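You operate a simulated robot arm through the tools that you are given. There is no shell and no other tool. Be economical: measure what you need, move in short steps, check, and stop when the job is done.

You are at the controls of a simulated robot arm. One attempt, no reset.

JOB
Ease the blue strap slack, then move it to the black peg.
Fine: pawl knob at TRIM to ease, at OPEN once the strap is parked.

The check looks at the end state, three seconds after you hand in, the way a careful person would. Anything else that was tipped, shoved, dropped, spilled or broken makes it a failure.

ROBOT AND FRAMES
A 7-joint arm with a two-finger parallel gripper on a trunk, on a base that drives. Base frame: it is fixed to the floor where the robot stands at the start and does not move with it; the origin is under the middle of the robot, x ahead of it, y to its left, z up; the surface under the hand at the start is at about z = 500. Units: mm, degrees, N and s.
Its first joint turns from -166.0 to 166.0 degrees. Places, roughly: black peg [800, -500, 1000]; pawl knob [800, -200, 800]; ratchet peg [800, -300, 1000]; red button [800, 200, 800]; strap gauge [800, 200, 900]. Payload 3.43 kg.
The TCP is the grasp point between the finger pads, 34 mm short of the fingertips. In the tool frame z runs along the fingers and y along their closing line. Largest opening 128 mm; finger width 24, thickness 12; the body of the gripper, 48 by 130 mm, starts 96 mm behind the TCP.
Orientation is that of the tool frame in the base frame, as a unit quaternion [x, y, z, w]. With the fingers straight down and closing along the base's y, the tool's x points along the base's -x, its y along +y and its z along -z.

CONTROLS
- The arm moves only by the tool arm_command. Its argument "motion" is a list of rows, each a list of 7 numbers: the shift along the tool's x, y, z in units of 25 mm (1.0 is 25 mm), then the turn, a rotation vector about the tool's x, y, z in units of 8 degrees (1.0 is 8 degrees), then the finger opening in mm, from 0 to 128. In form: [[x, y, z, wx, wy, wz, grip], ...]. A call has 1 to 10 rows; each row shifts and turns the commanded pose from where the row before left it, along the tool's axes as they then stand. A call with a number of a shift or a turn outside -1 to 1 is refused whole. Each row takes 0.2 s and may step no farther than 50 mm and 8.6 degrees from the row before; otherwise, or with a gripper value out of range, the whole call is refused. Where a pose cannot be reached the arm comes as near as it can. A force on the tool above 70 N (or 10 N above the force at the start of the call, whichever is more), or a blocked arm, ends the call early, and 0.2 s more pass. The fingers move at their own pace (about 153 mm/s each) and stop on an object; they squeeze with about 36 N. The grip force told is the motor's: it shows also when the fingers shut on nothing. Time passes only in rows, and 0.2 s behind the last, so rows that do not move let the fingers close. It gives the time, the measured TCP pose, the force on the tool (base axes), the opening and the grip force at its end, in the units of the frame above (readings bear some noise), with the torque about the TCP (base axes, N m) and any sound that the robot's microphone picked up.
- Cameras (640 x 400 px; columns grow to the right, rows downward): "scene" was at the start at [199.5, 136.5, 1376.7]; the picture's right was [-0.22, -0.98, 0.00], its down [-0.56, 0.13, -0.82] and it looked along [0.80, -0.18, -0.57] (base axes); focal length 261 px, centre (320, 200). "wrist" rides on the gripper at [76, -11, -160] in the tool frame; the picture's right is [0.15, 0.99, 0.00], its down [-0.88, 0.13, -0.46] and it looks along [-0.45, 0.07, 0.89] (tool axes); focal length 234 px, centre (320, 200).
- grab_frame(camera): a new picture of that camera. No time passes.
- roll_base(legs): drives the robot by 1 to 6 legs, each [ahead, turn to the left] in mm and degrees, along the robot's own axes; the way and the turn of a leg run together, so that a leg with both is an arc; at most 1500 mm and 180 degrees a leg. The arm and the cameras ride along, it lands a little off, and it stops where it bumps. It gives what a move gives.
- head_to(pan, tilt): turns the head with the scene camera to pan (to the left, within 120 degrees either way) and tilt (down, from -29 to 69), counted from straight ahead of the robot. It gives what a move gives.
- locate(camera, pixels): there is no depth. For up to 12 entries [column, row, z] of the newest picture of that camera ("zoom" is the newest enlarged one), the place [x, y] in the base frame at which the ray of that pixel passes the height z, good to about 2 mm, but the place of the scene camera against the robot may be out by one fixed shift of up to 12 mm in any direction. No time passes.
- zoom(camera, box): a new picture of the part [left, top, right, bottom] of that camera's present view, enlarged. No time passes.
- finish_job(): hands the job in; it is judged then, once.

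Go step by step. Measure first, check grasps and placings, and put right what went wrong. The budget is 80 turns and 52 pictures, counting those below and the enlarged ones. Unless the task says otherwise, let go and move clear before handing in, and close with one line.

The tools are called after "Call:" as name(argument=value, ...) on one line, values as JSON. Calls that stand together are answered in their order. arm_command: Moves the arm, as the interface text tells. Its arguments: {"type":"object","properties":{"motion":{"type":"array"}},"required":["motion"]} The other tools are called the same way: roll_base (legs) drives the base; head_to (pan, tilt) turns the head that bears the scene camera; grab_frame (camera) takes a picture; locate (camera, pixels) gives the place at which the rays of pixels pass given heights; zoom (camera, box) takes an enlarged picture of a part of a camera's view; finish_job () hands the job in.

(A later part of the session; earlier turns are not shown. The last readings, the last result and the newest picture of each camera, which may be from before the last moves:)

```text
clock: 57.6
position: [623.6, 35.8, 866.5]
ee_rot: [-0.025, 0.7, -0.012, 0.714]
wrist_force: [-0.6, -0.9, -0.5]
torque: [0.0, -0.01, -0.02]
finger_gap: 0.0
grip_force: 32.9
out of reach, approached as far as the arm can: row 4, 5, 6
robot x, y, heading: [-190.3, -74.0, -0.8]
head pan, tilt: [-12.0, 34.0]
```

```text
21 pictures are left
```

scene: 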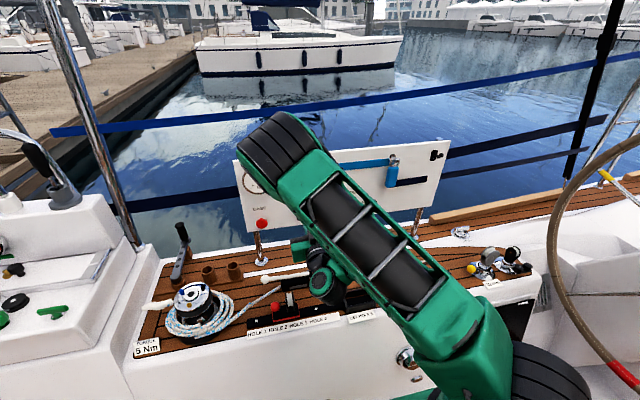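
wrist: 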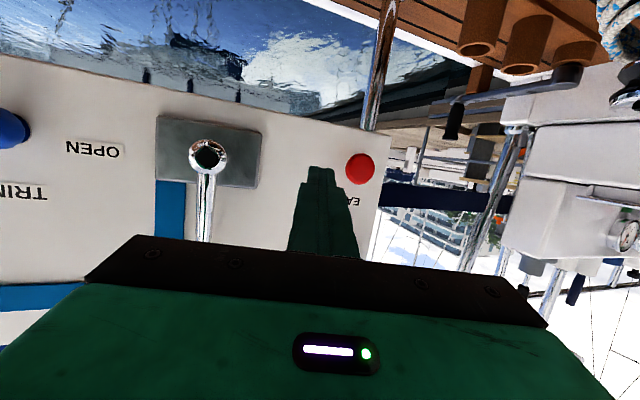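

The elbow has swung out to the left, which is what limits me. I'll go back right and up to restore the good posture, and check the space at right-rear for turning the base instead.

Call:
arm_command(motion=[[-0.8, -1, 0, 0, 0, 0, 0], [-0.8, -1, 0, 0, 0, 0, 0], [-0.8, -1, 0.3, 0, 0, 0, 0], [-0.8, -1, 0.3, 0, 0, 0, 0], [-0.8, -1, 0.3, 0.1, 0, 0.1, 0], [-0.6, -1, 0.3, 0.1, 0, 0.1, 0], [0, -1, 0.3, 0, 0, 0, 0], [0, -1, 0, 0, 0, 0, 0]])

Call:
head_to(pan=-90, tilt=62)

Call:
grab_frame(camera="scene")

```text
clock: 59.4
position: [666.5, -144.9, 976.7]
ee_rot: [0.003, 0.713, -0.013, 0.701]
wrist_force: [0.5, 0.6, -0.2]
torque: [0.04, -0.06, -0.09]
finger_gap: 0.2
grip_force: 33.3
out of reach, approached as far as the arm can: row 8
robot x, y, heading: [-191.1, -78.8, -0.9]
head pan, tilt: [-12.0, 34.0]
```

```text
clock: 60.9
position: [666.7, -144.0, 977.1]
ee_rot: [0.004, 0.713, -0.014, 0.701]
wrist_force: [0.1, 1.4, 0.0]
torque: [0.0, 0.0, 0.01]
finger_gap: 0.1
grip_force: 33.2
robot x, y, heading: [-190.3, -74.4, -1.3]
head pan, tilt: [-90.0, 62.0]
```

```text
20 pictures are left
```

scene: 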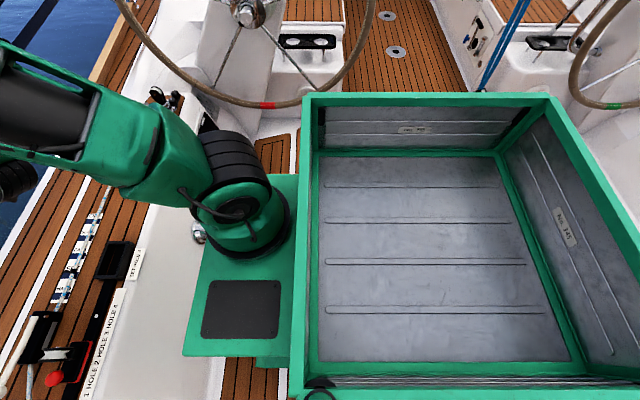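

The tray is close to the wheels, so no base turning. Instead I'll back up 85 mm straight and sweep the arm left while staying well extended, which avoids the wrist limit and the lever.

Call:
roll_base(legs=[[-85, 0]])

Call:
arm_command(motion=[[0, 0, 1, -0.09, -0.06, 0.05, 0], [0, 0, 1, -0.09, -0.06, 0.05, 0], [0.5, 0, 1, 0, 0, 0, 0], [1, 0, 0.1, 0, 0, 0, 0], [1, 0, 0, 0, 0, 0, 0], [1, 0, 0, 0, 0, 0, 0], [1, 0, 0, 0, 0, 0, 0], [1, 0, 0, 0, 0, 0, 0], [1, 0, 0, 0, 0, 0, 0], [1, 0, 0, 0, 0, 0, 0]])

```text
clock: 62.0
position: [580.9, -143.4, 976.9]
ee_rot: [0.004, 0.713, -0.016, 0.701]
wrist_force: [-0.3, -0.2, -0.2]
torque: [-0.01, -0.02, 0.0]
finger_gap: 0.0
grip_force: 32.8
robot x, y, heading: [-278.4, -73.4, -1.0]
head pan, tilt: [-90.0, 62.0]
```

```text
clock: 64.2
position: [670.9, -139.9, 818.4]
ee_rot: [0.007, 0.706, -0.002, 0.708]
wrist_force: [0.1, 0.3, -0.2]
torque: [-0.02, -0.02, 0.0]
finger_gap: 0.1
grip_force: 32.8
out of reach, approached as far as the arm can: row 5, 6, 8, 9, 10
robot x, y, heading: [-277.9, -76.6, -1.0]
head pan, tilt: [-90.0, 62.0]
```

Call:
head_to(pan=-12, tilt=34)

Call:
grab_frame(camera="scene")

```text
clock: 65.7
position: [672.2, -138.6, 818.3]
ee_rot: [0.007, 0.706, -0.001, 0.708]
wrist_force: [-0.2, 0.1, -1.0]
torque: [0.02, 0.01, 0.01]
finger_gap: 0.1
grip_force: 33.6
robot x, y, heading: [-279.7, -73.2, -0.9]
head pan, tilt: [-12.0, 34.0]
```

```text
19 pictures are left
```

scene: 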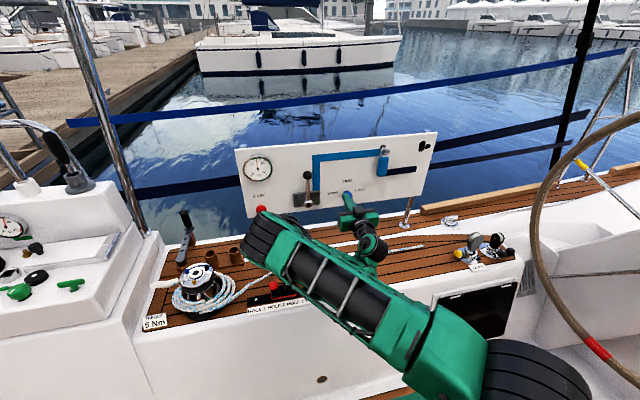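

The elbow is now low and far left, a bad posture. I'll lift and tip the tool back toward pointing down to recover the elbow; the button can then be pressed with a downward-slanted tool.

Call:
arm_command(motion=[[-1, 0, -0.3, 0, 0, 0, 0], [-1, 0, -0.3, 0, 0, 0, 0], [-1, 0, -0.3, 0, 0, 0, 0], [-1, 0, -0.3, 0, 0.5, 0, 0], [-1, 0, -0.3, 0, 1, 0, 0], [-1, 0, 0, 0, 1, 0, 0], [-1, 0, 0, 0, 1, 0, 0], [-0.6, 0, -0.5, 0, 1, 0, 0], [-0.3, 0, -0.8, 0, 1, 0, 0], [0, 0, -0.8, 0, 1, 0, 0]])

Call:
arm_command(motion=[[0, 0, -0.5, 0, 1, 0, 0], [0, 0, -0.5, 0, 1, 0, 0], [0, 0, 0, 0, 1, 0, 0], [0, 0, 0, 0, 1, 0, 0], [0, 0, 0, 0, 0.7, 0, 0], [0, 0, 0, 0, 0, 0, 0]])

Call:
grab_frame(camera="scene")

```text
clock: 67.9
position: [610.1, -181.3, 1003.4]
ee_rot: [0.062, 0.921, -0.026, 0.383]
wrist_force: [-0.1, 0.7, 0.2]
torque: [-0.02, 0.0, -0.03]
finger_gap: 0.1
grip_force: 33.0
out of reach, approached as far as the arm can: row 4, 5, 6
robot x, y, heading: [-276.9, -75.2, -0.8]
head pan, tilt: [-12.0, 34.0]
```

```text
clock: 69.3
position: [597.1, -180.2, 1022.0]
ee_rot: [0.069, 0.995, -0.004, 0.066]
wrist_force: [0.0, 0.8, 0.1]
torque: [0.02, -0.02, 0.03]
finger_gap: 0.1
grip_force: 33.1
robot x, y, heading: [-277.5, -77.0, -0.8]
head pan, tilt: [-12.0, 34.0]
```

```text
18 pictures are left
```

scene: 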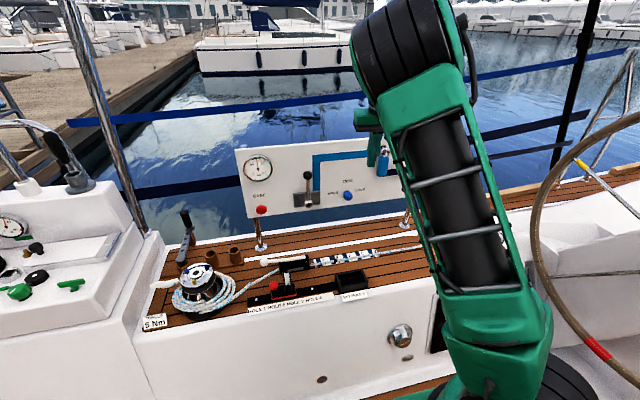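

The elbow is up again and clear. I'll retract, drive the base to about x=-130 and sweep left high with the tool still pointing mostly down.

Call:
arm_command(motion=[[1, 0, 0, 0, 0, -0.5, 0], [1, 0, 0, 0, 0, -0.5, 0], [1, 0, 0, 0, 0, 0, 0]])

Call:
roll_base(legs=[[145, 0]])

Call:
arm_command(motion=[[0, 1, 0, 0, 0, -0.15, 0], [0, 1, 0, 0, 0, -0.15, 0], [0, 1, 0, 0, 0, -0.15, 0], [0, 1, 0, 0, 0, -0.15, 0], [0, 1, 0, 0, 0, -0.15, 0], [0, 1, 0, 0, 0, -0.15, 0], [0, 1, 0, 0, 0, -0.15, 0], [0, 1, 0, 0, 0, -0.15, 0], [0, 1, 0, 0, 0, -0.15, 0], [0, 1, 0, 0, 0, -0.15, 0]])

```text
clock: 70.1
position: [520.3, -174.8, 1011.2]
ee_rot: [-0.002, 0.998, -0.01, 0.067]
wrist_force: [-0.5, 1.0, -0.8]
torque: [-0.02, 0.03, 0.01]
finger_gap: 0.1
grip_force: 32.1
robot x, y, heading: [-275.6, -69.0, -1.2]
head pan, tilt: [-12.0, 34.0]
```

```text
clock: 71.5
position: [667.8, -177.6, 1012.0]
ee_rot: [-0.002, 0.998, -0.009, 0.067]
wrist_force: [0.6, -0.4, -0.2]
torque: [0.02, 0.02, -0.02]
finger_gap: 0.0
grip_force: 33.2
robot x, y, heading: [-129.7, -79.5, -1.0]
head pan, tilt: [-12.0, 34.0]
```

```text
clock: 73.7
position: [631.7, 71.2, 1012.9]
ee_rot: [-0.103, 0.992, -0.016, 0.07]
wrist_force: [-0.3, 0.6, 0.4]
torque: [0.03, 0.04, -0.03]
finger_gap: 0.0
grip_force: 32.5
robot x, y, heading: [-130.1, -78.2, -1.1]
head pan, tilt: [-12.0, 34.0]
```

Call:
arm_command(motion=[[0, 1, 0, 0, -0.8, 0, 0], [0, 1, 0, 0, -0.8, 0, 0], [0, 1, 0, 0, -0.8, 0, 0], [0, 0.6, 0, 0, -0.8, 0, 0], [0, 0, 0, 0, -0.8, 0, 0], [0.24, 0, 0.9, 0, 0, 0, 0], [0.24, 0, 0.9, 0, 0, 0, 0], [0.24, 0, 0.9, 0, 0, 0, 0], [0.24, 0, 0.9, 0, 0, 0, 0], [0.24, 0, 0.9, 0, 0, 0, 0]])

Call:
grab_frame(camera="wrist")

```text
clock: 75.9
position: [661.7, 164.6, 902.7]
ee_rot: [-0.105, 0.934, 0.013, 0.342]
wrist_force: [-0.1, -0.5, 0.2]
torque: [0.02, -0.03, 0.0]
finger_gap: 0.0
grip_force: 32.9
robot x, y, heading: [-130.1, -79.4, -1.1]
head pan, tilt: [-12.0, 34.0]
```

```text
17 pictures are left
```

wrist: 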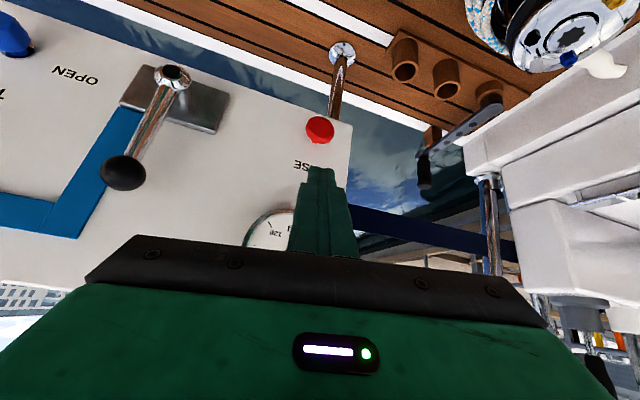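

No limits this time, and the button is visible at (320,130). I'll re-measure it from here.

Call:
locate(camera="wrist", pixels=[[320, 127, 750], [320, 127, 755], [320, 127, 760]])

Call:
arm_command(motion=[[0.24, 0, 0.9, 0, 0, 0, 0], [0.24, 0, 0.9, 0, 0, 0, 0], [0.2, 0, 0.9, 0, 0, 0, 0], [0.2, 0, 0.8, 0, 0, 0, 0], [0, 0, 0, 0, 0, 0, 0]])

Call:
grab_frame(camera="wrist")

```text
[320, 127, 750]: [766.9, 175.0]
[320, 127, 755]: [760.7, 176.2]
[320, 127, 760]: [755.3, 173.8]
```

```text
clock: 77.1
position: [701.3, 168.2, 821.5]
ee_rot: [-0.105, 0.934, 0.014, 0.341]
wrist_force: [0.2, -0.9, 0.1]
torque: [-0.01, -0.02, -0.01]
finger_gap: 0.0
grip_force: 33.0
robot x, y, heading: [-127.6, -79.0, -1.0]
head pan, tilt: [-12.0, 34.0]
```

```text
16 pictures are left
```

wrist: 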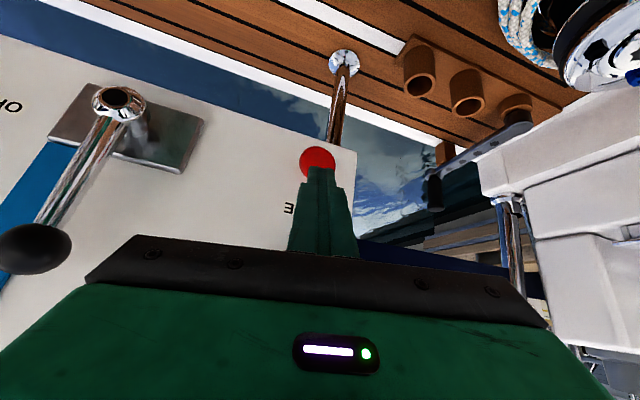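

I'm just above and in front of the button. I'll lower the tip to button height, short of contact.

Call:
arm_command(motion=[[0.36, -0.06, 1, 0, 0, 0, 0], [0.36, -0.06, 1, 0, 0, 0, 0], [0, 0, 0, 0, 0, 0, 0]])

Call:
arm_command(motion=[[-0.15, -0.04, 0.126, 0, 0, 0, 0], [-0.15, -0.04, 0.126, 0, 0, 0, 0], [-0.15, -0.04, 0.126, 0, 0, 0, 0], [-0.15, -0.04, 0.126, 0, 0, 0, 0]])

Call:
grab_frame(camera="wrist")

```text
clock: 77.9
position: [720.7, 168.4, 772.3]
ee_rot: [-0.106, 0.934, 0.014, 0.341]
wrist_force: [-1.1, -0.7, 0.1]
torque: [-0.03, 0.01, 0.01]
finger_gap: 0.1
grip_force: 32.9
robot x, y, heading: [-128.9, -74.7, -0.8]
head pan, tilt: [-12.0, 34.0]
```

```text
clock: 78.9
position: [738.6, 167.9, 773.6]
ee_rot: [-0.105, 0.934, 0.013, 0.34]
wrist_force: [-24.6, -4.4, 5.5]
torque: [-0.11, 0.26, -0.19]
finger_gap: 0.0
grip_force: 32.6
robot x, y, heading: [-128.3, -76.3, -0.8]
head pan, tilt: [-12.0, 34.0]
```

```text
15 pictures are left
```

wrist: 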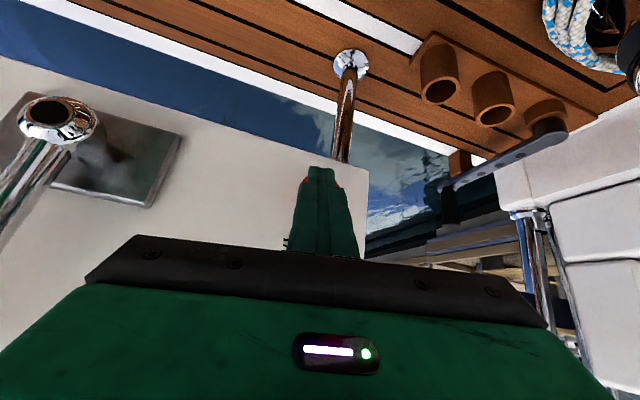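

Contact with the button at -25 N. Checking the gauge from the scene camera.

Call:
zoom(camera="scene", box=[200, 150, 320, 225])

```text
5.33 times, centred on (260, 188) of scene
```

zoom: 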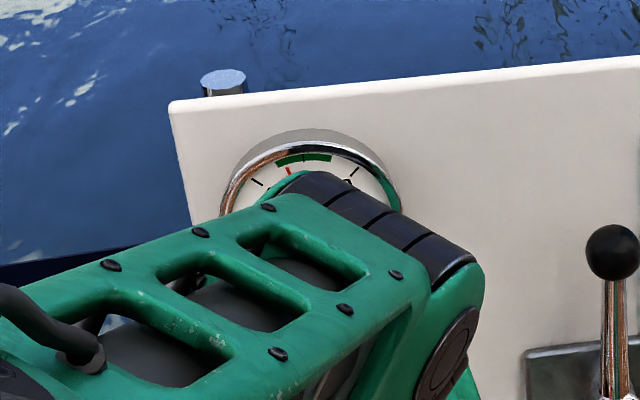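

The needle tip (288,170) has moved from mid-green toward its left edge, so it's easing while pressed. I'll keep holding.

Call:
arm_command(motion=[[0, 0, 0, 0, 0, 0, 0], [0, 0, 0, 0, 0, 0, 0], [0, 0, 0, 0, 0, 0, 0], [0, 0, 0, 0, 0, 0, 0], [0, 0, 0, 0, 0, 0, 0], [0, 0, 0, 0, 0, 0, 0]])

Call:
zoom(camera="scene", box=[200, 150, 320, 225])

```text
clock: 80.3
position: [738.8, 168.4, 771.6]
ee_rot: [-0.106, 0.934, 0.014, 0.34]
wrist_force: [-33.0, -2.4, -5.7]
torque: [-0.05, 0.78, -0.12]
finger_gap: 0.1
grip_force: 33.1
robot x, y, heading: [-126.9, -77.6, -1.0]
head pan, tilt: [-12.0, 34.0]
```

```text
5.33 times, centred on (260, 188) of scene
```

zoom: 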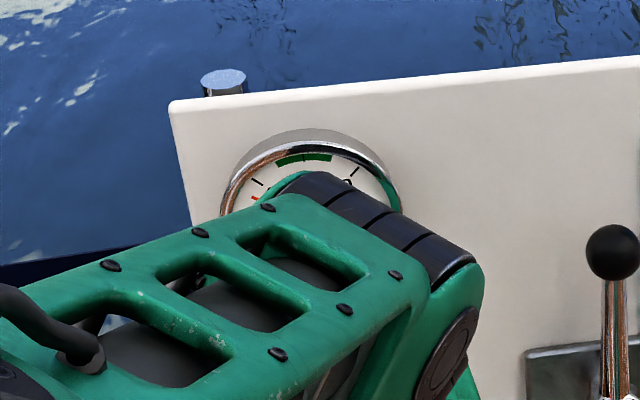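

The needle is now past 40, at (253,197), and falling. I'll hold about 2.4 s more.

Call:
arm_command(motion=[[0, 0, 0, 0, 0, 0, 0], [0, 0, 0, 0, 0, 0, 0], [0, 0, 0, 0, 0, 0, 0], [0, 0, 0, 0, 0, 0, 0], [0, 0, 0, 0, 0, 0, 0], [0, 0, 0, 0, 0, 0, 0], [0, 0, 0, 0, 0, 0, 0], [0, 0, 0, 0, 0, 0, 0], [0, 0, 0, 0, 0, 0, 0], [0, 0, 0, 0, 0, 0, 0]])

Call:
arm_command(motion=[[0.15, 0.04, -0.126, 0, 0, 0, 0], [0.3, 0.08, -0.25, 0, 0, 0, 0], [0.3, 0.08, -0.25, 0, 0, 0, 0], [0.3, 0.08, -0.8, 0, 0, 0, 0], [0, 0, -1, 0, 0, 0, 0], [0, -0.5, -1, 0, 0, 0, 0], [0, -1, -1, 0, 0, 0, 0], [0, -1, -1, 0, 0, 0, 0], [0, -1, -1, 0, 0, 0, 0], [0, -1, -1, 0, 0, 0, 0]])

Call:
zoom(camera="scene", box=[200, 130, 480, 305])

```text
clock: 82.5
position: [740.6, 168.0, 772.1]
ee_rot: [-0.106, 0.934, 0.014, 0.342]
wrist_force: [-35.7, -1.4, -5.4]
torque: [-0.08, 0.83, -0.12]
finger_gap: 0.1
grip_force: 33.1
robot x, y, heading: [-131.9, -79.1, -0.8]
head pan, tilt: [-12.0, 34.0]
```

```text
clock: 84.7
position: [625.8, 40.4, 902.6]
ee_rot: [-0.106, 0.934, 0.014, 0.341]
wrist_force: [0.1, 1.0, 0.1]
torque: [-0.01, 0.0, 0.01]
finger_gap: 0.0
grip_force: 33.5
robot x, y, heading: [-129.6, -77.4, -0.9]
head pan, tilt: [-12.0, 34.0]
```

```text
2.29 times, centred on (340, 218) of scene
```

zoom: 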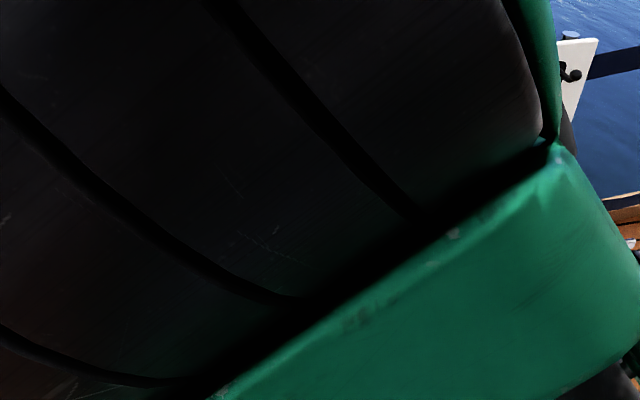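

The arm now blocks the scene view. I'll sweep right at height with the same slant, squaring the heading toward the ring, then look with the wrist camera.

Call:
arm_command(motion=[[-0.4, -0.8, -0.45, 0.1, 0, 0.115, 40], [-0.4, -0.8, -0.45, 0.1, 0, 0.115, 80], [-0.4, -0.8, -0.45, 0.1, 0, 0.115, 100], [-0.2, -0.9, -0.3, 0.1, 0, 0.115, 100], [-0.2, -0.95, -0.2, 0.1, 0, 0.115, 100], [0, -1, 0, 0.1, 0, 0.115, 100], [0, -1, 0, 0.1, 0, 0.115, 100], [0, -1, 0, 0.1, 0, 0.115, 100], [0, -1, 0, 0.1, 0, 0.115, 100], [0, -1, 0, 0.1, 0, 0.115, 100]])

Call:
arm_command(motion=[[0, -1, 0, 0, 0, 0, 100], [0, -1, 0, 0, 0, 0, 100], [0, -1, 0, 0, 0, 0, 100], [0, -1, 0, 0, 0, 0, 100], [0, 0, 0, 0, 0, 0, 100]])

Call:
grab_frame(camera="wrist")

```text
clock: 86.9
position: [652.4, -184.8, 972.3]
ee_rot: [-0.006, 0.938, -0.024, 0.345]
wrist_force: [0.3, -0.5, 0.5]
torque: [-0.04, -0.02, 0.0]
finger_gap: 99.9
grip_force: 0.1
robot x, y, heading: [-129.3, -73.3, -1.1]
head pan, tilt: [-12.0, 34.0]
```

```text
clock: 88.1
position: [650.6, -284.9, 979.3]
ee_rot: [-0.006, 0.938, -0.024, 0.345]
wrist_force: [-0.4, 0.0, -1.0]
torque: [0.01, 0.01, 0.04]
finger_gap: 100.0
grip_force: 0.1
robot x, y, heading: [-127.0, -78.8, -1.0]
head pan, tilt: [-12.0, 34.0]
```

```text
11 pictures are left
```

wrist: 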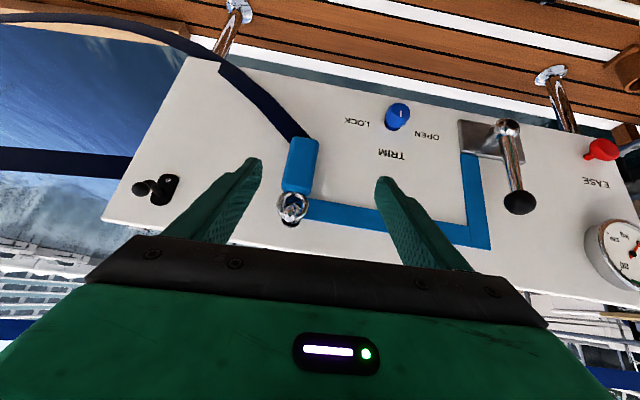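

The dark tail now hangs in a slack curve, and the knob points at TRIM. I'll zoom on the ring/peg and on the gauge.

Call:
zoom(camera="wrist", box=[240, 120, 368, 230])

Call:
zoom(camera="wrist", box=[560, 200, 640, 300])

Call:
locate(camera="wrist", pixels=[[292, 205, 940], [292, 205, 950], [300, 165, 880], [300, 165, 900], [140, 188, 970], [140, 188, 980], [168, 190, 960]])

```text
3.64 times, centred on (304, 175) of wrist
```

zoom: 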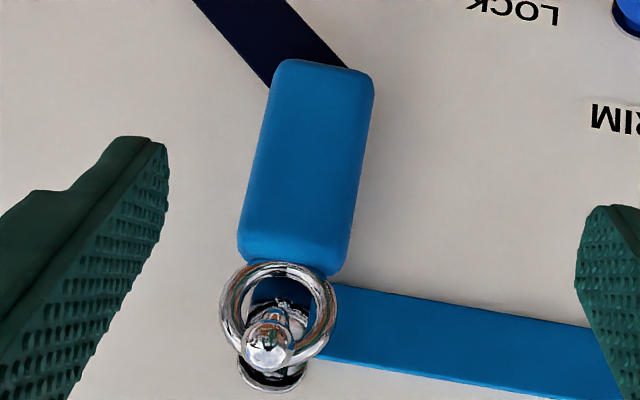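

```text
4.00 times, centred on (600, 250) of wrist
```

zoom: 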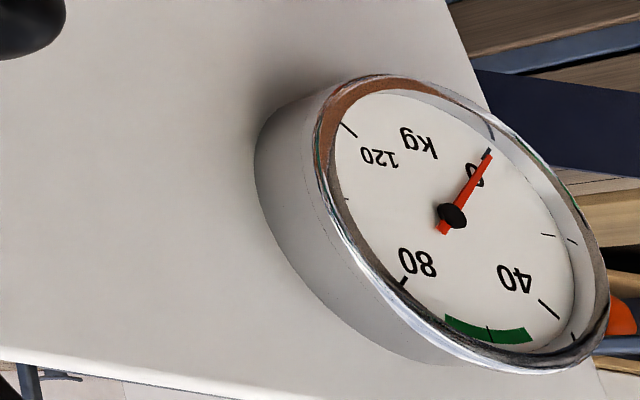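

```text
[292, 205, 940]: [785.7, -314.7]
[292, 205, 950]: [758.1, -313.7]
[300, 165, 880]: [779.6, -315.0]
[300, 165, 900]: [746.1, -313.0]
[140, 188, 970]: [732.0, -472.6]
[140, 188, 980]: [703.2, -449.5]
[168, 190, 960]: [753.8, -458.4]
```

The gauge reads 0, so the strap is slack. The ring hangs on a ball-tipped peg with its blue handle below, centred near (765,-314,890). I'll approach the handle with the fingers straddling it.

Call:
arm_command(motion=[[-0.21, -0.26, 0.9, -0.09, 0, 0.08, 90], [-0.21, -0.26, 0.9, -0.09, 0, 0.08, 80], [-0.21, -0.26, 0.9, -0.09, 0, 0.07, 74], [-0.21, -0.26, 0.9, 0, 0, 0, 74], [0, 0, 0, 0, 0, 0, 74]])

Call:
grab_frame(camera="wrist")

```text
clock: 89.3
position: [724.0, -312.3, 926.0]
ee_rot: [0.003, 0.938, -0.001, 0.347]
wrist_force: [-0.3, -0.3, 0.0]
torque: [-0.03, 0.01, 0.02]
finger_gap: 74.1
grip_force: 0.2
robot x, y, heading: [-127.0, -76.5, -1.0]
head pan, tilt: [-12.0, 34.0]
```

```text
8 pictures are left
```

wrist: 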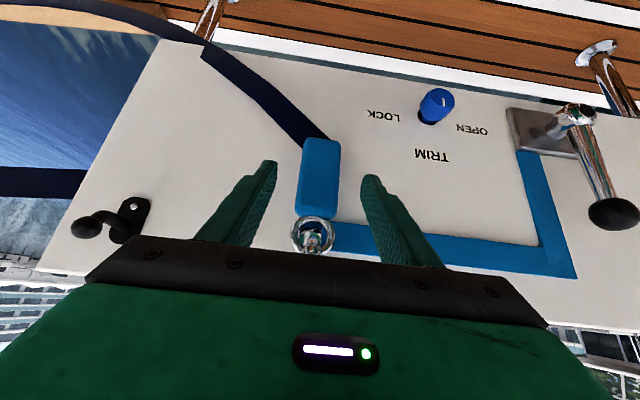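

Well centred: handle at (320,178), ring at (313,234), black hook ball at (85,228). I'll measure these against the earlier rays.

Call:
locate(camera="wrist", pixels=[[320, 178, 880], [320, 178, 890], [320, 178, 900], [313, 234, 935], [313, 234, 945], [313, 243, 945], [313, 243, 955], [85, 228, 965], [85, 228, 975], [135, 207, 955], [135, 207, 965]])

```text
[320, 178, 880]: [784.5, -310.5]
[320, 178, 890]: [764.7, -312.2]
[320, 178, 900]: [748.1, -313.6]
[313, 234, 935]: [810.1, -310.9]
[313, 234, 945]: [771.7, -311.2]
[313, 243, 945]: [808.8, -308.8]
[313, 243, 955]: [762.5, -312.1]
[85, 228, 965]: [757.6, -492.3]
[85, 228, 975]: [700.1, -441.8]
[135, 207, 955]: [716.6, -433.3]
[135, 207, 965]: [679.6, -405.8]
```

The handle centre is about (765,-312,890). I'll advance onto it, staying short of the panel, and close.

Call:
arm_command(motion=[[-0.09, 0, 0.55, 0, 0, 0, 74], [-0.09, 0, 0.55, 0, 0, 0, 74], [0, 0, 0.55, 0, 0, 0, 74], [0, 0, 0, 0, 0, 0, 55], [0, 0, 0, 0, 0, 0, 40], [0, 0, 0, 0, 0, 0, 30], [0, 0, 0, 0, 0, 0, 20], [0, 0, 0, 0, 0, 0, 15]])

```text
clock: 91.1
position: [754.2, -312.4, 896.8]
ee_rot: [0.002, 0.938, -0.001, 0.346]
wrist_force: [0.6, -0.2, -0.6]
torque: [0.01, 0.01, -0.01]
finger_gap: 39.5
grip_force: 36.3
robot x, y, heading: [-124.8, -78.3, -1.0]
head pan, tilt: [-12.0, 34.0]
```

Handle gripped at 39.5 mm. I'll lift about 7 mm so the peg sits mid-ring and begin pulling straight out.

Call:
arm_command(motion=[[-0.09, 0, -0.11, 0, 0, 0, 15], [-0.09, 0, -0.11, 0, 0, 0, 15], [0.15, 0, -0.13, 0, 0, 0, 15], [0.15, 0, -0.13, 0, 0, 0, 15]])

Call:
grab_frame(camera="wrist")

```text
clock: 92.1
position: [744.1, -311.4, 904.5]
ee_rot: [0.003, 0.938, -0.001, 0.346]
wrist_force: [0.8, -0.3, -0.6]
torque: [0.02, 0.03, 0.01]
finger_gap: 39.6
grip_force: 35.9
robot x, y, heading: [-128.4, -74.9, -0.9]
head pan, tilt: [-12.0, 34.0]
```

```text
7 pictures are left
```

wrist: 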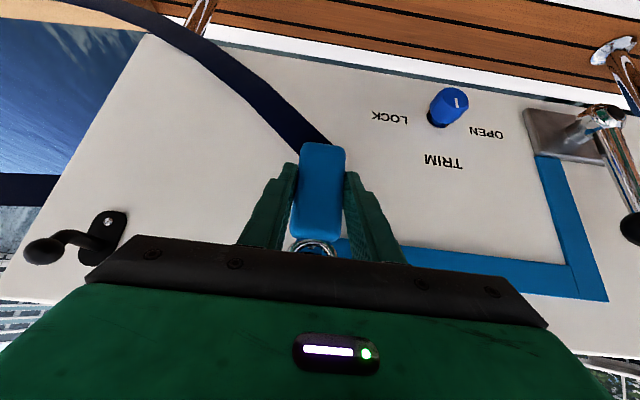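

No force so far; the ring is following. I'll keep pulling straight out.

Call:
arm_command(motion=[[0.15, 0, -0.13, 0, 0, 0, 15], [0.15, 0, -0.13, 0, 0, 0, 15], [0.15, 0, -0.13, 0, 0, 0, 15], [0.15, 0, -0.13, 0, 0, 0, 15]])

```text
clock: 93.1
position: [724.3, -313.1, 906.0]
ee_rot: [0.002, 0.937, -0.001, 0.348]
wrist_force: [18.4, 0.8, 14.3]
torque: [-0.08, 0.64, 0.03]
finger_gap: 39.6
grip_force: 35.9
robot x, y, heading: [-129.7, -78.8, -1.1]
head pan, tilt: [-12.0, 34.0]
```

The ring catches on the ball (force +18 x, +14 z), with the peg bearing up under the ring top. I'll ease forward slightly, lift 6 mm and pull again.

Call:
arm_command(motion=[[-0.12, 0, 0.1, 0, 0, 0, 15], [-0.08, 0, -0.09, 0, 0, 0, 15], [-0.08, 0, -0.09, 0, 0, 0, 15], [0.12, 0, -0.1, 0, 0, 0, 15], [0.12, 0, -0.1, 0, 0, 0, 15]])

```text
clock: 94.3
position: [719.5, -311.4, 910.7]
ee_rot: [0.002, 0.938, -0.001, 0.346]
wrist_force: [0.3, 0.2, -1.1]
torque: [0.01, 0.04, 0.0]
finger_gap: 39.1
grip_force: 36.3
robot x, y, heading: [-131.9, -79.6, -0.6]
head pan, tilt: [-12.0, 34.0]
```

Call:
arm_command(motion=[[0.15, 0, -0.13, 0, 0, 0, 15], [0.15, 0, -0.13, 0, 0, 0, 15], [0.15, 0, -0.13, 0, 0, 0, 15], [0.3, 0, -0.26, 0, 0, 0, 15], [0.3, 0, -0.26, 0, 0, 0, 15]])

Call:
grab_frame(camera="wrist")

```text
clock: 95.5
position: [685.3, -312.5, 911.2]
ee_rot: [0.002, 0.938, -0.002, 0.347]
wrist_force: [0.0, -0.2, -0.3]
torque: [-0.02, 0.01, -0.01]
finger_gap: 39.2
grip_force: 35.9
robot x, y, heading: [-129.5, -75.3, -1.1]
head pan, tilt: [-12.0, 34.0]
```

```text
6 pictures are left
```

wrist: 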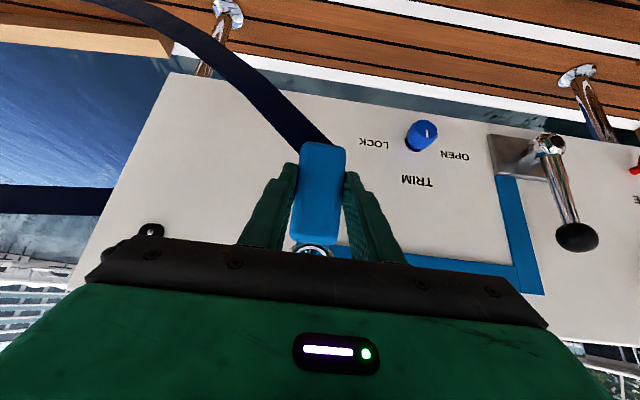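

The ring is off with no force and hangs free from the grip. Combining rays, the black ball is at about (763,-494,966). I'll carry the ring right to stand off in front of it.

Call:
arm_command(motion=[[-0.02, -0.9, -0.03, 0, 0, 0, 15], [-0.02, -0.9, -0.03, 0, 0, 0, 15], [-0.02, -0.9, -0.03, 0, 0, 0, 15], [-0.02, -0.9, -0.03, 0, 0, 0, 15], [-0.02, -0.9, -0.03, 0, 0, 0, 15], [-0.02, -0.9, -0.03, 0, 0, 0, 15], [-0.02, -0.9, -0.03, 0, 0, 0, 15], [0, -0.9, 0, 0, 0, 0, 15], [0, 0, 0, 0, 0, 0, 15]])

Call:
grab_frame(camera="scene")

```text
clock: 97.5
position: [685.0, -403.1, 932.6]
ee_rot: [0.003, 0.938, -0.004, 0.347]
wrist_force: [0.6, -0.3, -1.3]
torque: [-0.01, 0.04, 0.01]
finger_gap: 39.4
grip_force: 36.5
out of reach, approached as far as the arm can: row 5, 6, 7, 8
robot x, y, heading: [-131.1, -75.5, -0.9]
head pan, tilt: [-12.0, 34.0]
```

```text
5 pictures are left
```

scene: 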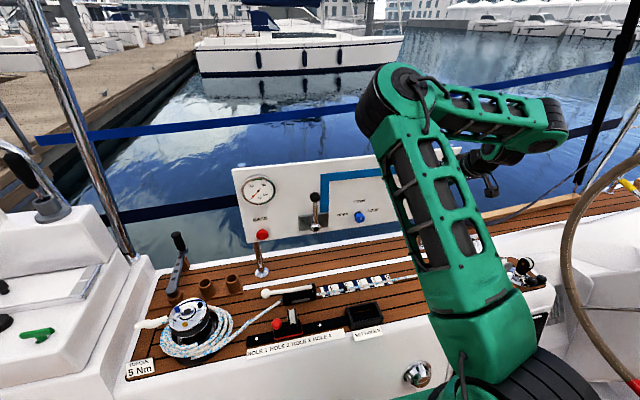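

The arm is limited with the tool heading straight ahead at this bearing. I'll yaw the tool right about 20°, nearer the arm's natural direction, and then continue.

Call:
arm_command(motion=[[0, 0, 0, 0.32, 0, 0.38, 15], [0, 0, 0, 0.32, 0, 0.38, 15], [0, 0, 0, 0.32, 0, 0.38, 15], [0, 0, 0, 0.32, 0, 0.38, 15], [0, 0, 0, 0.32, 0, 0.38, 15], [0, 0, 0, 0, 0, 0, 15]])

```text
clock: 98.9
position: [685.4, -402.4, 931.8]
ee_rot: [0.164, 0.924, -0.059, 0.341]
wrist_force: [0.0, -0.5, -1.6]
torque: [-0.02, 0.03, -0.01]
finger_gap: 39.1
grip_force: 35.8
robot x, y, heading: [-128.1, -76.8, -1.0]
head pan, tilt: [-12.0, 34.0]
```

Call:
arm_command(motion=[[-0.2, -0.77, 0.36, 0, 0, 0, 15], [-0.2, -0.77, 0.36, 0, 0, 0, 15], [-0.2, -0.77, 0.36, 0, 0, 0, 15], [-0.2, -0.77, 0.36, 0, 0, 0, 15], [0, 0, 0, 0, 0, 0, 15]])

```text
clock: 100.1
position: [695.0, -473.8, 918.7]
ee_rot: [0.164, 0.924, -0.06, 0.341]
wrist_force: [-0.3, -0.5, -0.9]
torque: [0.0, 0.03, 0.03]
finger_gap: 39.2
grip_force: 36.2
out of reach, approached as far as the arm can: row 4
robot x, y, heading: [-130.1, -76.7, -1.0]
head pan, tilt: [-12.0, 34.0]
```

Another ~8° of yaw should give the last 15 mm. I'll apply it and shift.

Call:
arm_command(motion=[[0, 0, 0, 0.32, 0, 0.38, 15], [0, 0, 0, 0.32, 0, 0.38, 15], [-0.06, -0.26, 0.06, 0, 0, 0, 15], [-0.06, -0.26, 0.06, 0, 0, 0, 15], [0, 0, 0, 0, 0, 0, 15]])

Call:
grab_frame(camera="wrist")

```text
clock: 101.3
position: [692.3, -488.5, 918.5]
ee_rot: [0.228, 0.91, -0.083, 0.336]
wrist_force: [0.8, 0.1, -1.6]
torque: [0.01, 0.03, 0.05]
finger_gap: 39.0
grip_force: 35.4
robot x, y, heading: [-130.2, -80.0, -1.3]
head pan, tilt: [-12.0, 34.0]
```

```text
4 pictures are left
```

wrist: 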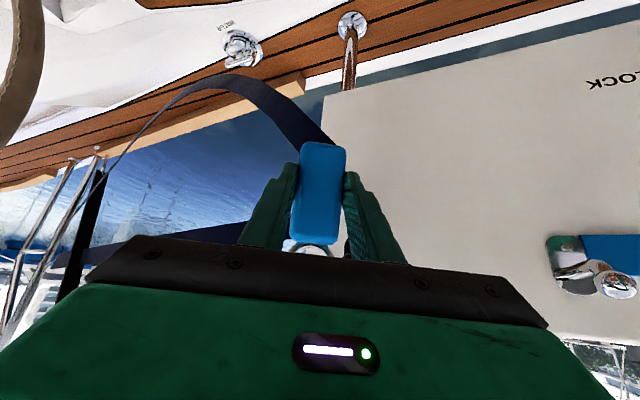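

A dark bit of the hook shows at about (348,248) beside the ring. I'll zoom there.

Call:
zoom(camera="wrist", box=[270, 215, 382, 285])

Call:
locate(camera="wrist", pixels=[[348, 250, 940], [348, 250, 950], [348, 250, 960], [620, 287, 950], [620, 287, 960], [620, 287, 970], [565, 250, 935], [565, 250, 945]])

```text
5.71 times, centred on (326, 250) of wrist
```

zoom: 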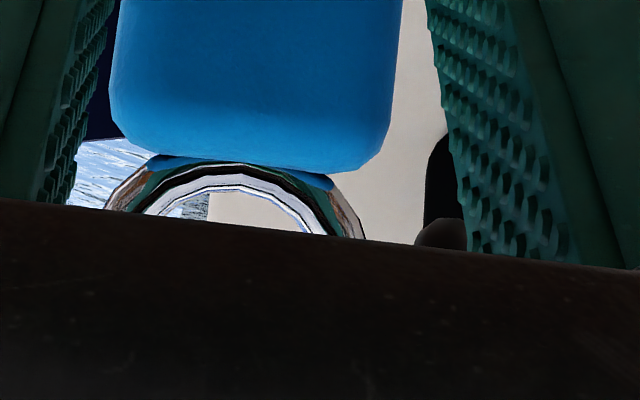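

```text
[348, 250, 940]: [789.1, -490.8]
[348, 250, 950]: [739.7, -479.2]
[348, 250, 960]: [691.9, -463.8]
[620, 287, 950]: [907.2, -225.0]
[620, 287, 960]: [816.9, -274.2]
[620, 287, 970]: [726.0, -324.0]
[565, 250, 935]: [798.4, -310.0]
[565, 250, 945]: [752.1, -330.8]
```

Recomputed: black ball ≈ (745,-478,963) and ring centre ≈ (708,-496,967). I'll shift the ring 18 mm left and 3 mm down, then begin pushing straight in.

Call:
arm_command(motion=[[0.17, 0.32, -0.07, 0, 0, 0, 15], [0.17, 0.32, -0.06, 0, 0, 0, 15], [-0.134, 0.094, 0.115, 0, 0, 0, 15], [-0.134, 0.094, 0.115, 0, 0, 0, 15], [-0.134, 0.094, 0.115, 0, 0, 0, 15], [-0.134, 0.094, 0.115, 0, 0, 0, 15], [0, 0, 0, 0, 0, 0, 15]])

Call:
arm_command(motion=[[-0.134, 0.094, 0.115, 0, 0, 0, 15], [-0.134, 0.094, 0.115, 0, 0, 0, 15], [0, 0, 0, 0, 0, 0, 15]])

```text
clock: 102.9
position: [712.3, -469.3, 914.5]
ee_rot: [0.228, 0.91, -0.082, 0.336]
wrist_force: [0.0, 0.8, -1.4]
torque: [0.01, 0.0, 0.0]
finger_gap: 39.1
grip_force: 36.3
robot x, y, heading: [-129.6, -79.7, -0.9]
head pan, tilt: [-12.0, 34.0]
```

```text
clock: 103.7
position: [722.6, -469.3, 914.2]
ee_rot: [0.229, 0.91, -0.083, 0.336]
wrist_force: [-0.4, 1.0, -1.0]
torque: [-0.01, 0.01, -0.01]
finger_gap: 39.3
grip_force: 35.9
robot x, y, heading: [-132.8, -76.5, -0.9]
head pan, tilt: [-12.0, 34.0]
```

No contact yet with the ring at the ball. I'll continue 20 mm in.

Call:
arm_command(motion=[[-0.134, 0.094, 0.115, 0, 0, 0, 15], [-0.134, 0.094, 0.115, 0, 0, 0, 15], [0, 0, 0, 0, 0, 0, 15]])

Call:
arm_command(motion=[[-0.134, 0.094, 0.115, 0, 0, 0, 15], [-0.134, 0.094, 0.115, 0, 0, 0, 15], [0, 0, 0, 0, 0, 0, 15]])

```text
clock: 104.5
position: [732.4, -468.4, 915.5]
ee_rot: [0.228, 0.91, -0.083, 0.336]
wrist_force: [0.1, 1.0, -0.8]
torque: [0.04, 0.01, -0.02]
finger_gap: 39.1
grip_force: 35.6
robot x, y, heading: [-128.8, -78.2, -0.9]
head pan, tilt: [-12.0, 34.0]
```

```text
clock: 105.3
position: [742.4, -469.6, 914.8]
ee_rot: [0.229, 0.91, -0.083, 0.335]
wrist_force: [-3.9, 1.0, -7.4]
torque: [0.05, -0.02, -0.03]
finger_gap: 39.2
grip_force: 36.4
robot x, y, heading: [-133.3, -80.3, -1.1]
head pan, tilt: [-12.0, 34.0]
```

Force is -7 N in z and -4 in x, as expected if the rising hook arm now passes through the ring and bears on its lower rim. I'll lower gently until the ring takes load.

Call:
arm_command(motion=[[0.13, 0, 0.15, 0, 0, 0, 15], [0.13, 0, 0.15, 0, 0, 0, 15], [0, 0, 0, 0, 0, 0, 15]])

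Call:
arm_command(motion=[[0.13, 0, 0.15, 0, 0, 0, 15], [0.13, 0, 0.15, 0, 0, 0, 15], [0, 0, 0, 0, 0, 0, 15]])

```text
clock: 106.1
position: [742.5, -468.6, 905.9]
ee_rot: [0.228, 0.91, -0.083, 0.336]
wrist_force: [0.4, 0.2, -1.4]
torque: [-0.02, 0.02, -0.02]
finger_gap: 39.2
grip_force: 35.8
robot x, y, heading: [-128.6, -76.4, -0.9]
head pan, tilt: [-12.0, 34.0]
```

```text
clock: 106.9
position: [744.3, -468.6, 899.6]
ee_rot: [0.226, 0.909, -0.084, 0.341]
wrist_force: [2.9, 9.4, 38.8]
torque: [-0.96, -1.14, 0.3]
finger_gap: 39.4
grip_force: 35.8
robot x, y, heading: [-130.7, -77.2, -0.8]
head pan, tilt: [-12.0, 34.0]
```

Upward 39 N: the ring bears on the hook. I'll raise 4 mm and tug outward to confirm it's captured.

Call:
arm_command(motion=[[-0.1, 0, -0.12, 0, 0, 0, 15], [0.134, -0.094, -0.115, 0, 0, 0, 15], [0.134, -0.094, -0.115, 0, 0, 0, 15], [0.1, -0.07, -0.09, 0, 0, 0, 15]])

```text
clock: 107.9
position: [729.7, -467.7, 897.9]
ee_rot: [0.227, 0.91, -0.083, 0.336]
wrist_force: [22.3, 5.9, 15.3]
torque: [-0.43, 0.79, 0.57]
finger_gap: 39.8
grip_force: 36.3
robot x, y, heading: [-135.3, -77.7, -0.9]
head pan, tilt: [-12.0, 34.0]
```

Captured: +22 N resists the pull. I'll relax back in, open and withdraw along the tool axis.

Call:
arm_command(motion=[[-0.2, 0.14, 0.17, 0, 0, 0, 15], [0, 0, 0, 0, 0, 0, 30], [0, 0, 0, 0, 0, 0, 50], [0, 0, 0, 0, 0, 0, 72], [0, 0, 0, 0, 0, 0, 76], [0, 0, -0.5, 0, 0, 0, 76], [0, 0, -1, 0, 0, 0, 76], [0, 0, -1, 0, 0, 0, 76], [0, 0, -1, 0, 0, 0, 76]])

Call:
grab_frame(camera="wrist")

```text
clock: 109.9
position: [686.3, -442.5, 964.5]
ee_rot: [0.229, 0.91, -0.084, 0.335]
wrist_force: [0.8, 1.2, -0.9]
torque: [-0.04, -0.02, -0.01]
finger_gap: 75.9
grip_force: 0.0
robot x, y, heading: [-127.4, -80.1, -1.1]
head pan, tilt: [-12.0, 34.0]
```

```text
2 pictures are left
```

wrist: 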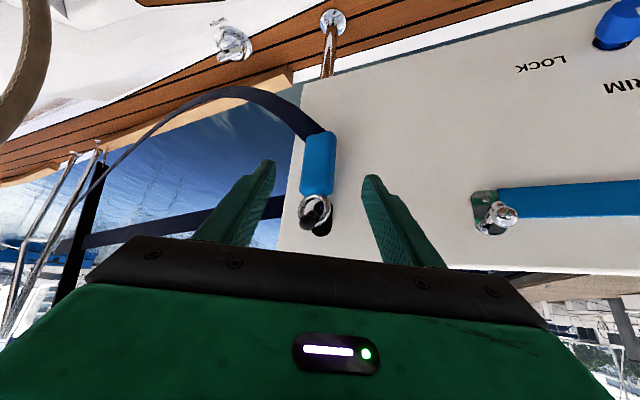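

The picture shows the ring hanging on the black peg at (315,212) with its handle below, and the tail slack. Now for the knob: I'll retreat, sweep back left while squaring the heading, then re-extend from further back.

Call:
arm_command(motion=[[0, 0, -1, 0, 0, 0, 76], [0, 0, -1, 0, 0, 0, 76], [0.17, 0.9, -0.14, -0.23, 0, -0.27, 76], [0.17, 0.9, -0.14, -0.23, 0, -0.27, 76], [0.17, 0.9, -0.14, -0.23, 0, -0.27, 76], [0.17, 0.9, -0.14, -0.23, 0, -0.27, 76], [0.17, 0.9, -0.14, -0.23, 0, -0.27, 76], [0.17, 0.9, -0.14, -0.23, 0, -0.27, 76], [0.17, 0.9, -0.14, -0.23, 0, -0.27, 76], [0.17, 0.9, -0.14, -0.23, 0, -0.27, 76]])

Call:
arm_command(motion=[[0.05, 0.8, 0, -0.23, 0, -0.27, 76], [0.05, 0.8, 0, -0.23, 0, -0.27, 76], [0, 0.4, 0, 0, 0, 0, 76], [0, 0, 0, 0, 0, 0, 70]])

```text
clock: 112.1
position: [673.2, -244.3, 1001.7]
ee_rot: [0.044, 0.937, -0.015, 0.346]
wrist_force: [0.4, 0.9, -1.2]
torque: [0.01, 0.02, 0.01]
finger_gap: 75.9
grip_force: 0.1
robot x, y, heading: [-130.3, -75.0, -0.8]
head pan, tilt: [-12.0, 34.0]
```

```text
clock: 113.1
position: [673.4, -194.9, 999.4]
ee_rot: [-0.001, 0.939, 0.002, 0.345]
wrist_force: [-0.2, -0.4, -0.1]
torque: [0.0, -0.02, 0.03]
finger_gap: 70.0
grip_force: 0.0
robot x, y, heading: [-131.4, -74.9, -1.0]
head pan, tilt: [-12.0, 34.0]
```

I'll tip back toward tool-down to let the elbow settle up, then back the base off 205 mm.

Call:
arm_command(motion=[[0, 0, -1, 0, 1, 0, 70], [0, 0, -1, 0, 1, 0, 70], [0, 0, 0, 0, 1, 0, 70], [0, 0, 0, 0, 1, 0, 70], [0, 0, 0, 0, 0, 0, 70], [0, 0, 0, 0, 0, 0, 70]])

Call:
roll_base(legs=[[-205, 0]])

Call:
arm_command(motion=[[-1, 0, 0.2, 0, 0, 0, 70], [-1, 0, 0.2, 0, 0, 0, 70], [-1, 0, 0.2, 0, -0.8, 0, 70], [-1, 0, 0.2, 0, -1, 0, 70], [-1, 0, 0.2, 0, -1, 0, 70], [-1, 0, 0.4, 0, -1, 0, 70], [-0.6, 0, 0.6, 0, -1, 0, 70], [-0.4, 0, 0.6, 0, -1, 0, 70]])

```text
clock: 114.5
position: [644.4, -195.2, 1040.6]
ee_rot: [-0.001, 0.997, 0.002, 0.073]
wrist_force: [-0.5, 0.1, -0.2]
torque: [-0.01, -0.06, 0.0]
finger_gap: 69.9
grip_force: 0.0
robot x, y, heading: [-130.1, -77.7, -1.1]
head pan, tilt: [-12.0, 34.0]
```

```text
clock: 116.1
position: [438.2, -192.8, 1041.4]
ee_rot: [-0.001, 0.997, 0.002, 0.073]
wrist_force: [0.9, 1.1, 0.4]
torque: [0.0, -0.02, -0.01]
finger_gap: 70.1
grip_force: 0.1
robot x, y, heading: [-335.5, -73.4, -1.3]
head pan, tilt: [-12.0, 34.0]
```

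```text
clock: 117.9
position: [617.3, -194.0, 1055.3]
ee_rot: [0.001, 0.885, 0.002, 0.466]
wrist_force: [-0.6, -0.1, -0.3]
torque: [0.02, 0.01, 0.02]
finger_gap: 69.8
grip_force: 0.1
robot x, y, heading: [-337.8, -76.8, -1.3]
head pan, tilt: [-12.0, 34.0]
```

Call:
arm_command(motion=[[0, 0, 0, 0, -0.86, 0, 70], [0, 0, 0, 0, -0.86, 0, 70], [0, 0, 0, 0, -0.86, 0, 70], [0, 0, 0, 0, -0.86, 0, 70], [0, 0, 0, 0, -0.86, 0, 70], [0, 0, 0, 0, 0, 0, 70]])

Call:
arm_command(motion=[[1, 0, 0, 0, 0, 0, 70], [1, 0, 0, 0, 0, 0, 70], [1, 0, 0, 0, 0, 0, 70], [1, 0, 0, 0, 0, 0, 70], [1, 0, 0, 0, 0, 0, 70], [1, 0, 0, 0, 0, 0, 70], [0, 0, 0, 0, 0, 0, 70]])

```text
clock: 119.3
position: [618.4, -192.4, 1055.8]
ee_rot: [0.0, 0.707, 0.003, 0.707]
wrist_force: [0.9, 0.5, 1.1]
torque: [-0.01, -0.02, 0.0]
finger_gap: 69.9
grip_force: 0.1
robot x, y, heading: [-337.6, -70.7, -1.0]
head pan, tilt: [-12.0, 34.0]
```

```text
clock: 120.9
position: [618.5, -191.2, 904.5]
ee_rot: [0.0, 0.707, 0.002, 0.707]
wrist_force: [0.0, -0.9, -0.6]
torque: [-0.05, -0.01, -0.02]
finger_gap: 70.0
grip_force: 0.1
robot x, y, heading: [-333.2, -72.7, -1.0]
head pan, tilt: [-12.0, 34.0]
```

Call:
arm_command(motion=[[0.9, 0.1, -0.05, 0, 0, 0, 70], [0.9, 0.1, -0.05, 0, 0, 0, 70], [0.9, 0.1, -0.05, 0, 0, 0, 70], [0.9, 0.1, -0.05, 0, 0, 0, 70], [0.9, 0.1, -0.05, 0, 0, 0, 70], [0.9, 0.1, -0.05, 0, 0, 0, 70], [0, 0, 0, 0, 0, 0, 70]])

Call:
roll_base(legs=[[105, 0]])

```text
clock: 122.5
position: [611.9, -176.0, 769.9]
ee_rot: [0.001, 0.707, 0.002, 0.707]
wrist_force: [0.0, 0.2, 0.2]
torque: [0.04, -0.01, 0.02]
finger_gap: 70.0
grip_force: 0.0
robot x, y, heading: [-334.7, -78.7, -1.2]
head pan, tilt: [-12.0, 34.0]
```

```text
clock: 123.7
position: [718.0, -177.7, 770.7]
ee_rot: [0.001, 0.707, 0.002, 0.707]
wrist_force: [1.2, -0.2, 0.6]
torque: [0.0, 0.02, -0.04]
finger_gap: 70.2
grip_force: 0.0
robot x, y, heading: [-229.9, -76.2, -1.2]
head pan, tilt: [-12.0, 34.0]
```

Call:
roll_base(legs=[[26, 0]])

Call:
grab_frame(camera="wrist")

```text
clock: 124.5
position: [734.0, -176.1, 783.3]
ee_rot: [0.001, 0.702, 0.001, 0.712]
wrist_force: [-0.2, 0.6, -0.9]
torque: [-0.02, 0.01, 0.04]
finger_gap: 70.1
grip_force: 0.0
robot x, y, heading: [-205.9, -78.4, -1.1]
head pan, tilt: [-12.0, 34.0]
```

```text
1 pictures are left
```

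wrist: 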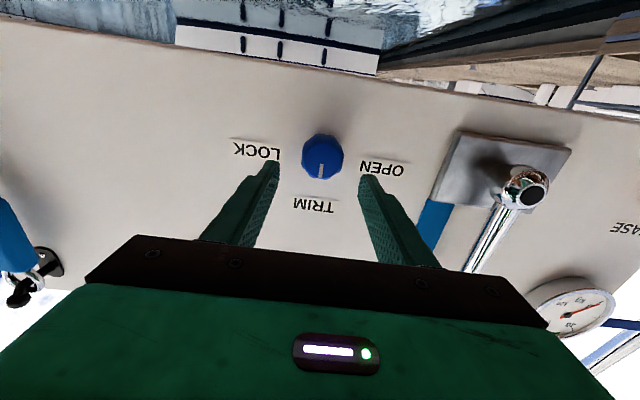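

The knob still points at TRIM, 17 mm below the tool axis; the arm rode up during the drive. I'll lower first, then advance to x≈751.

Call:
arm_command(motion=[[0.3, 0, 0, 0, 0.1, 0, 70], [0.3, 0, 0, 0, 0, 0, 70], [0, 0, 0, 0, 0, 0, 70]])

Call:
arm_command(motion=[[0, 0, 0.3, 0, 0, 0, 70], [0, 0, 0.3, 0, 0, 0, 70], [0, 0, 0, 0, 0, 0, 70]])

```text
clock: 125.3
position: [724.5, -175.9, 781.1]
ee_rot: [0.002, 0.702, 0.001, 0.712]
wrist_force: [-0.6, -0.2, -0.1]
torque: [-0.01, -0.03, 0.01]
finger_gap: 70.0
grip_force: 0.2
robot x, y, heading: [-204.3, -77.4, -1.2]
head pan, tilt: [-12.0, 34.0]
```

```text
clock: 126.1
position: [741.8, -175.3, 781.7]
ee_rot: [0.0, 0.703, 0.002, 0.711]
wrist_force: [0.4, 0.0, 0.0]
torque: [0.0, -0.01, 0.03]
finger_gap: 70.1
grip_force: 0.0
robot x, y, heading: [-201.1, -74.6, -0.8]
head pan, tilt: [-12.0, 34.0]
```

It resists going lower here without force at the tool. I'll retract a bit, lower there and advance with the arm while reading.

Call:
arm_command(motion=[[0, 0, -0.8, 0, 0, 0, 70], [0.25, 0, 0, 0, 0.08, 0, 70], [0.25, 0, 0, 0, 0, 0, 70], [0, 0, 0, 0, 0, 0, 70]])

Call:
arm_command(motion=[[0, 0, 0.4, 0, 0, 0, 70], [0, 0, 0.4, 0, 0, 0, 70], [0, 0, 0, 0, 0, 0, 70]])

```text
clock: 127.1
position: [720.7, -176.1, 767.8]
ee_rot: [0.002, 0.706, 0.002, 0.709]
wrist_force: [0.5, -0.5, 0.4]
torque: [0.0, 0.0, 0.02]
finger_gap: 70.0
grip_force: 0.1
robot x, y, heading: [-202.7, -78.4, -1.2]
head pan, tilt: [-12.0, 34.0]
```

```text
clock: 127.9
position: [742.9, -174.7, 768.6]
ee_rot: [0.0, 0.706, 0.002, 0.708]
wrist_force: [-0.1, -1.1, 0.0]
torque: [-0.01, 0.0, 0.01]
finger_gap: 70.1
grip_force: 0.0
robot x, y, heading: [-202.2, -72.2, -1.0]
head pan, tilt: [-12.0, 34.0]
5 turns are left
```

It reached (743,-175,768.6) cleanly. I'll advance 8 mm and close on the knob.

Call:
arm_command(motion=[[0, -0.06, 0.3, 0, 0, 0, 70], [0, 0, 0, 0, 0, 0, 60], [0, 0, 0, 0, 0, 0, 50], [0, 0, 0, 0, 0, 0, 42], [0, 0, 0, 0, 0, 0, 38], [0, 0, 0, 0, 0, 0, 34], [0, 0, 0, 0, 0, 0, 31]])

```text
clock: 129.5
position: [749.5, -176.4, 768.3]
ee_rot: [0.001, 0.705, 0.002, 0.709]
wrist_force: [3.8, -7.7, 0.1]
torque: [-0.03, 0.02, -0.41]
finger_gap: 35.5
grip_force: 45.4
robot x, y, heading: [-202.9, -74.1, -1.0]
head pan, tilt: [-12.0, 34.0]
4 turns are left
```

Firm grip at 35.5 mm, same as before. I'll turn counterclockwise about 88° to OPEN.

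Call:
arm_command(motion=[[0, -0.02, 0, 0, 0, -0.9, 30], [0, 0, 0, 0, 0, -0.9, 30], [0, 0, 0, 0, 0, -0.9, 30], [0, 0, 0, 0, 0, -0.9, 30], [0, 0, 0, 0, 0, -0.9, 30], [0, 0, 0, 0, 0, -0.9, 30], [0, 0, 0, 0, 0, -0.9, 30]])

Call:
arm_command(motion=[[0, 0, 0, 0, 0, -0.9, 30], [0, 0, 0, 0, 0, -0.9, 30], [0, 0, 0, 0, 0, -0.9, 30], [0, 0, 0, 0, 0, -0.9, 30], [0, 0, 0, 0, 0, -0.9, 30], [0, 0, 0, 0, 0, -0.2, 30], [0, 0, 0, 0, 0, 0, 30]])

```text
clock: 131.1
position: [748.8, -174.7, 768.5]
ee_rot: [-0.301, 0.639, -0.299, 0.641]
wrist_force: [0.6, 25.4, -4.6]
torque: [0.07, -0.08, 0.47]
finger_gap: 35.9
grip_force: 45.1
robot x, y, heading: [-206.4, -74.5, -1.2]
head pan, tilt: [-12.0, 34.0]
```

```text
clock: 132.7
position: [747.6, -177.8, 765.6]
ee_rot: [-0.492, 0.51, -0.49, 0.508]
wrist_force: [-1.0, 9.1, -36.5]
torque: [0.65, 0.29, -0.24]
finger_gap: 35.7
grip_force: 45.2
robot x, y, heading: [-204.4, -78.8, -1.0]
head pan, tilt: [-12.0, 34.0]
3 turns are left
```

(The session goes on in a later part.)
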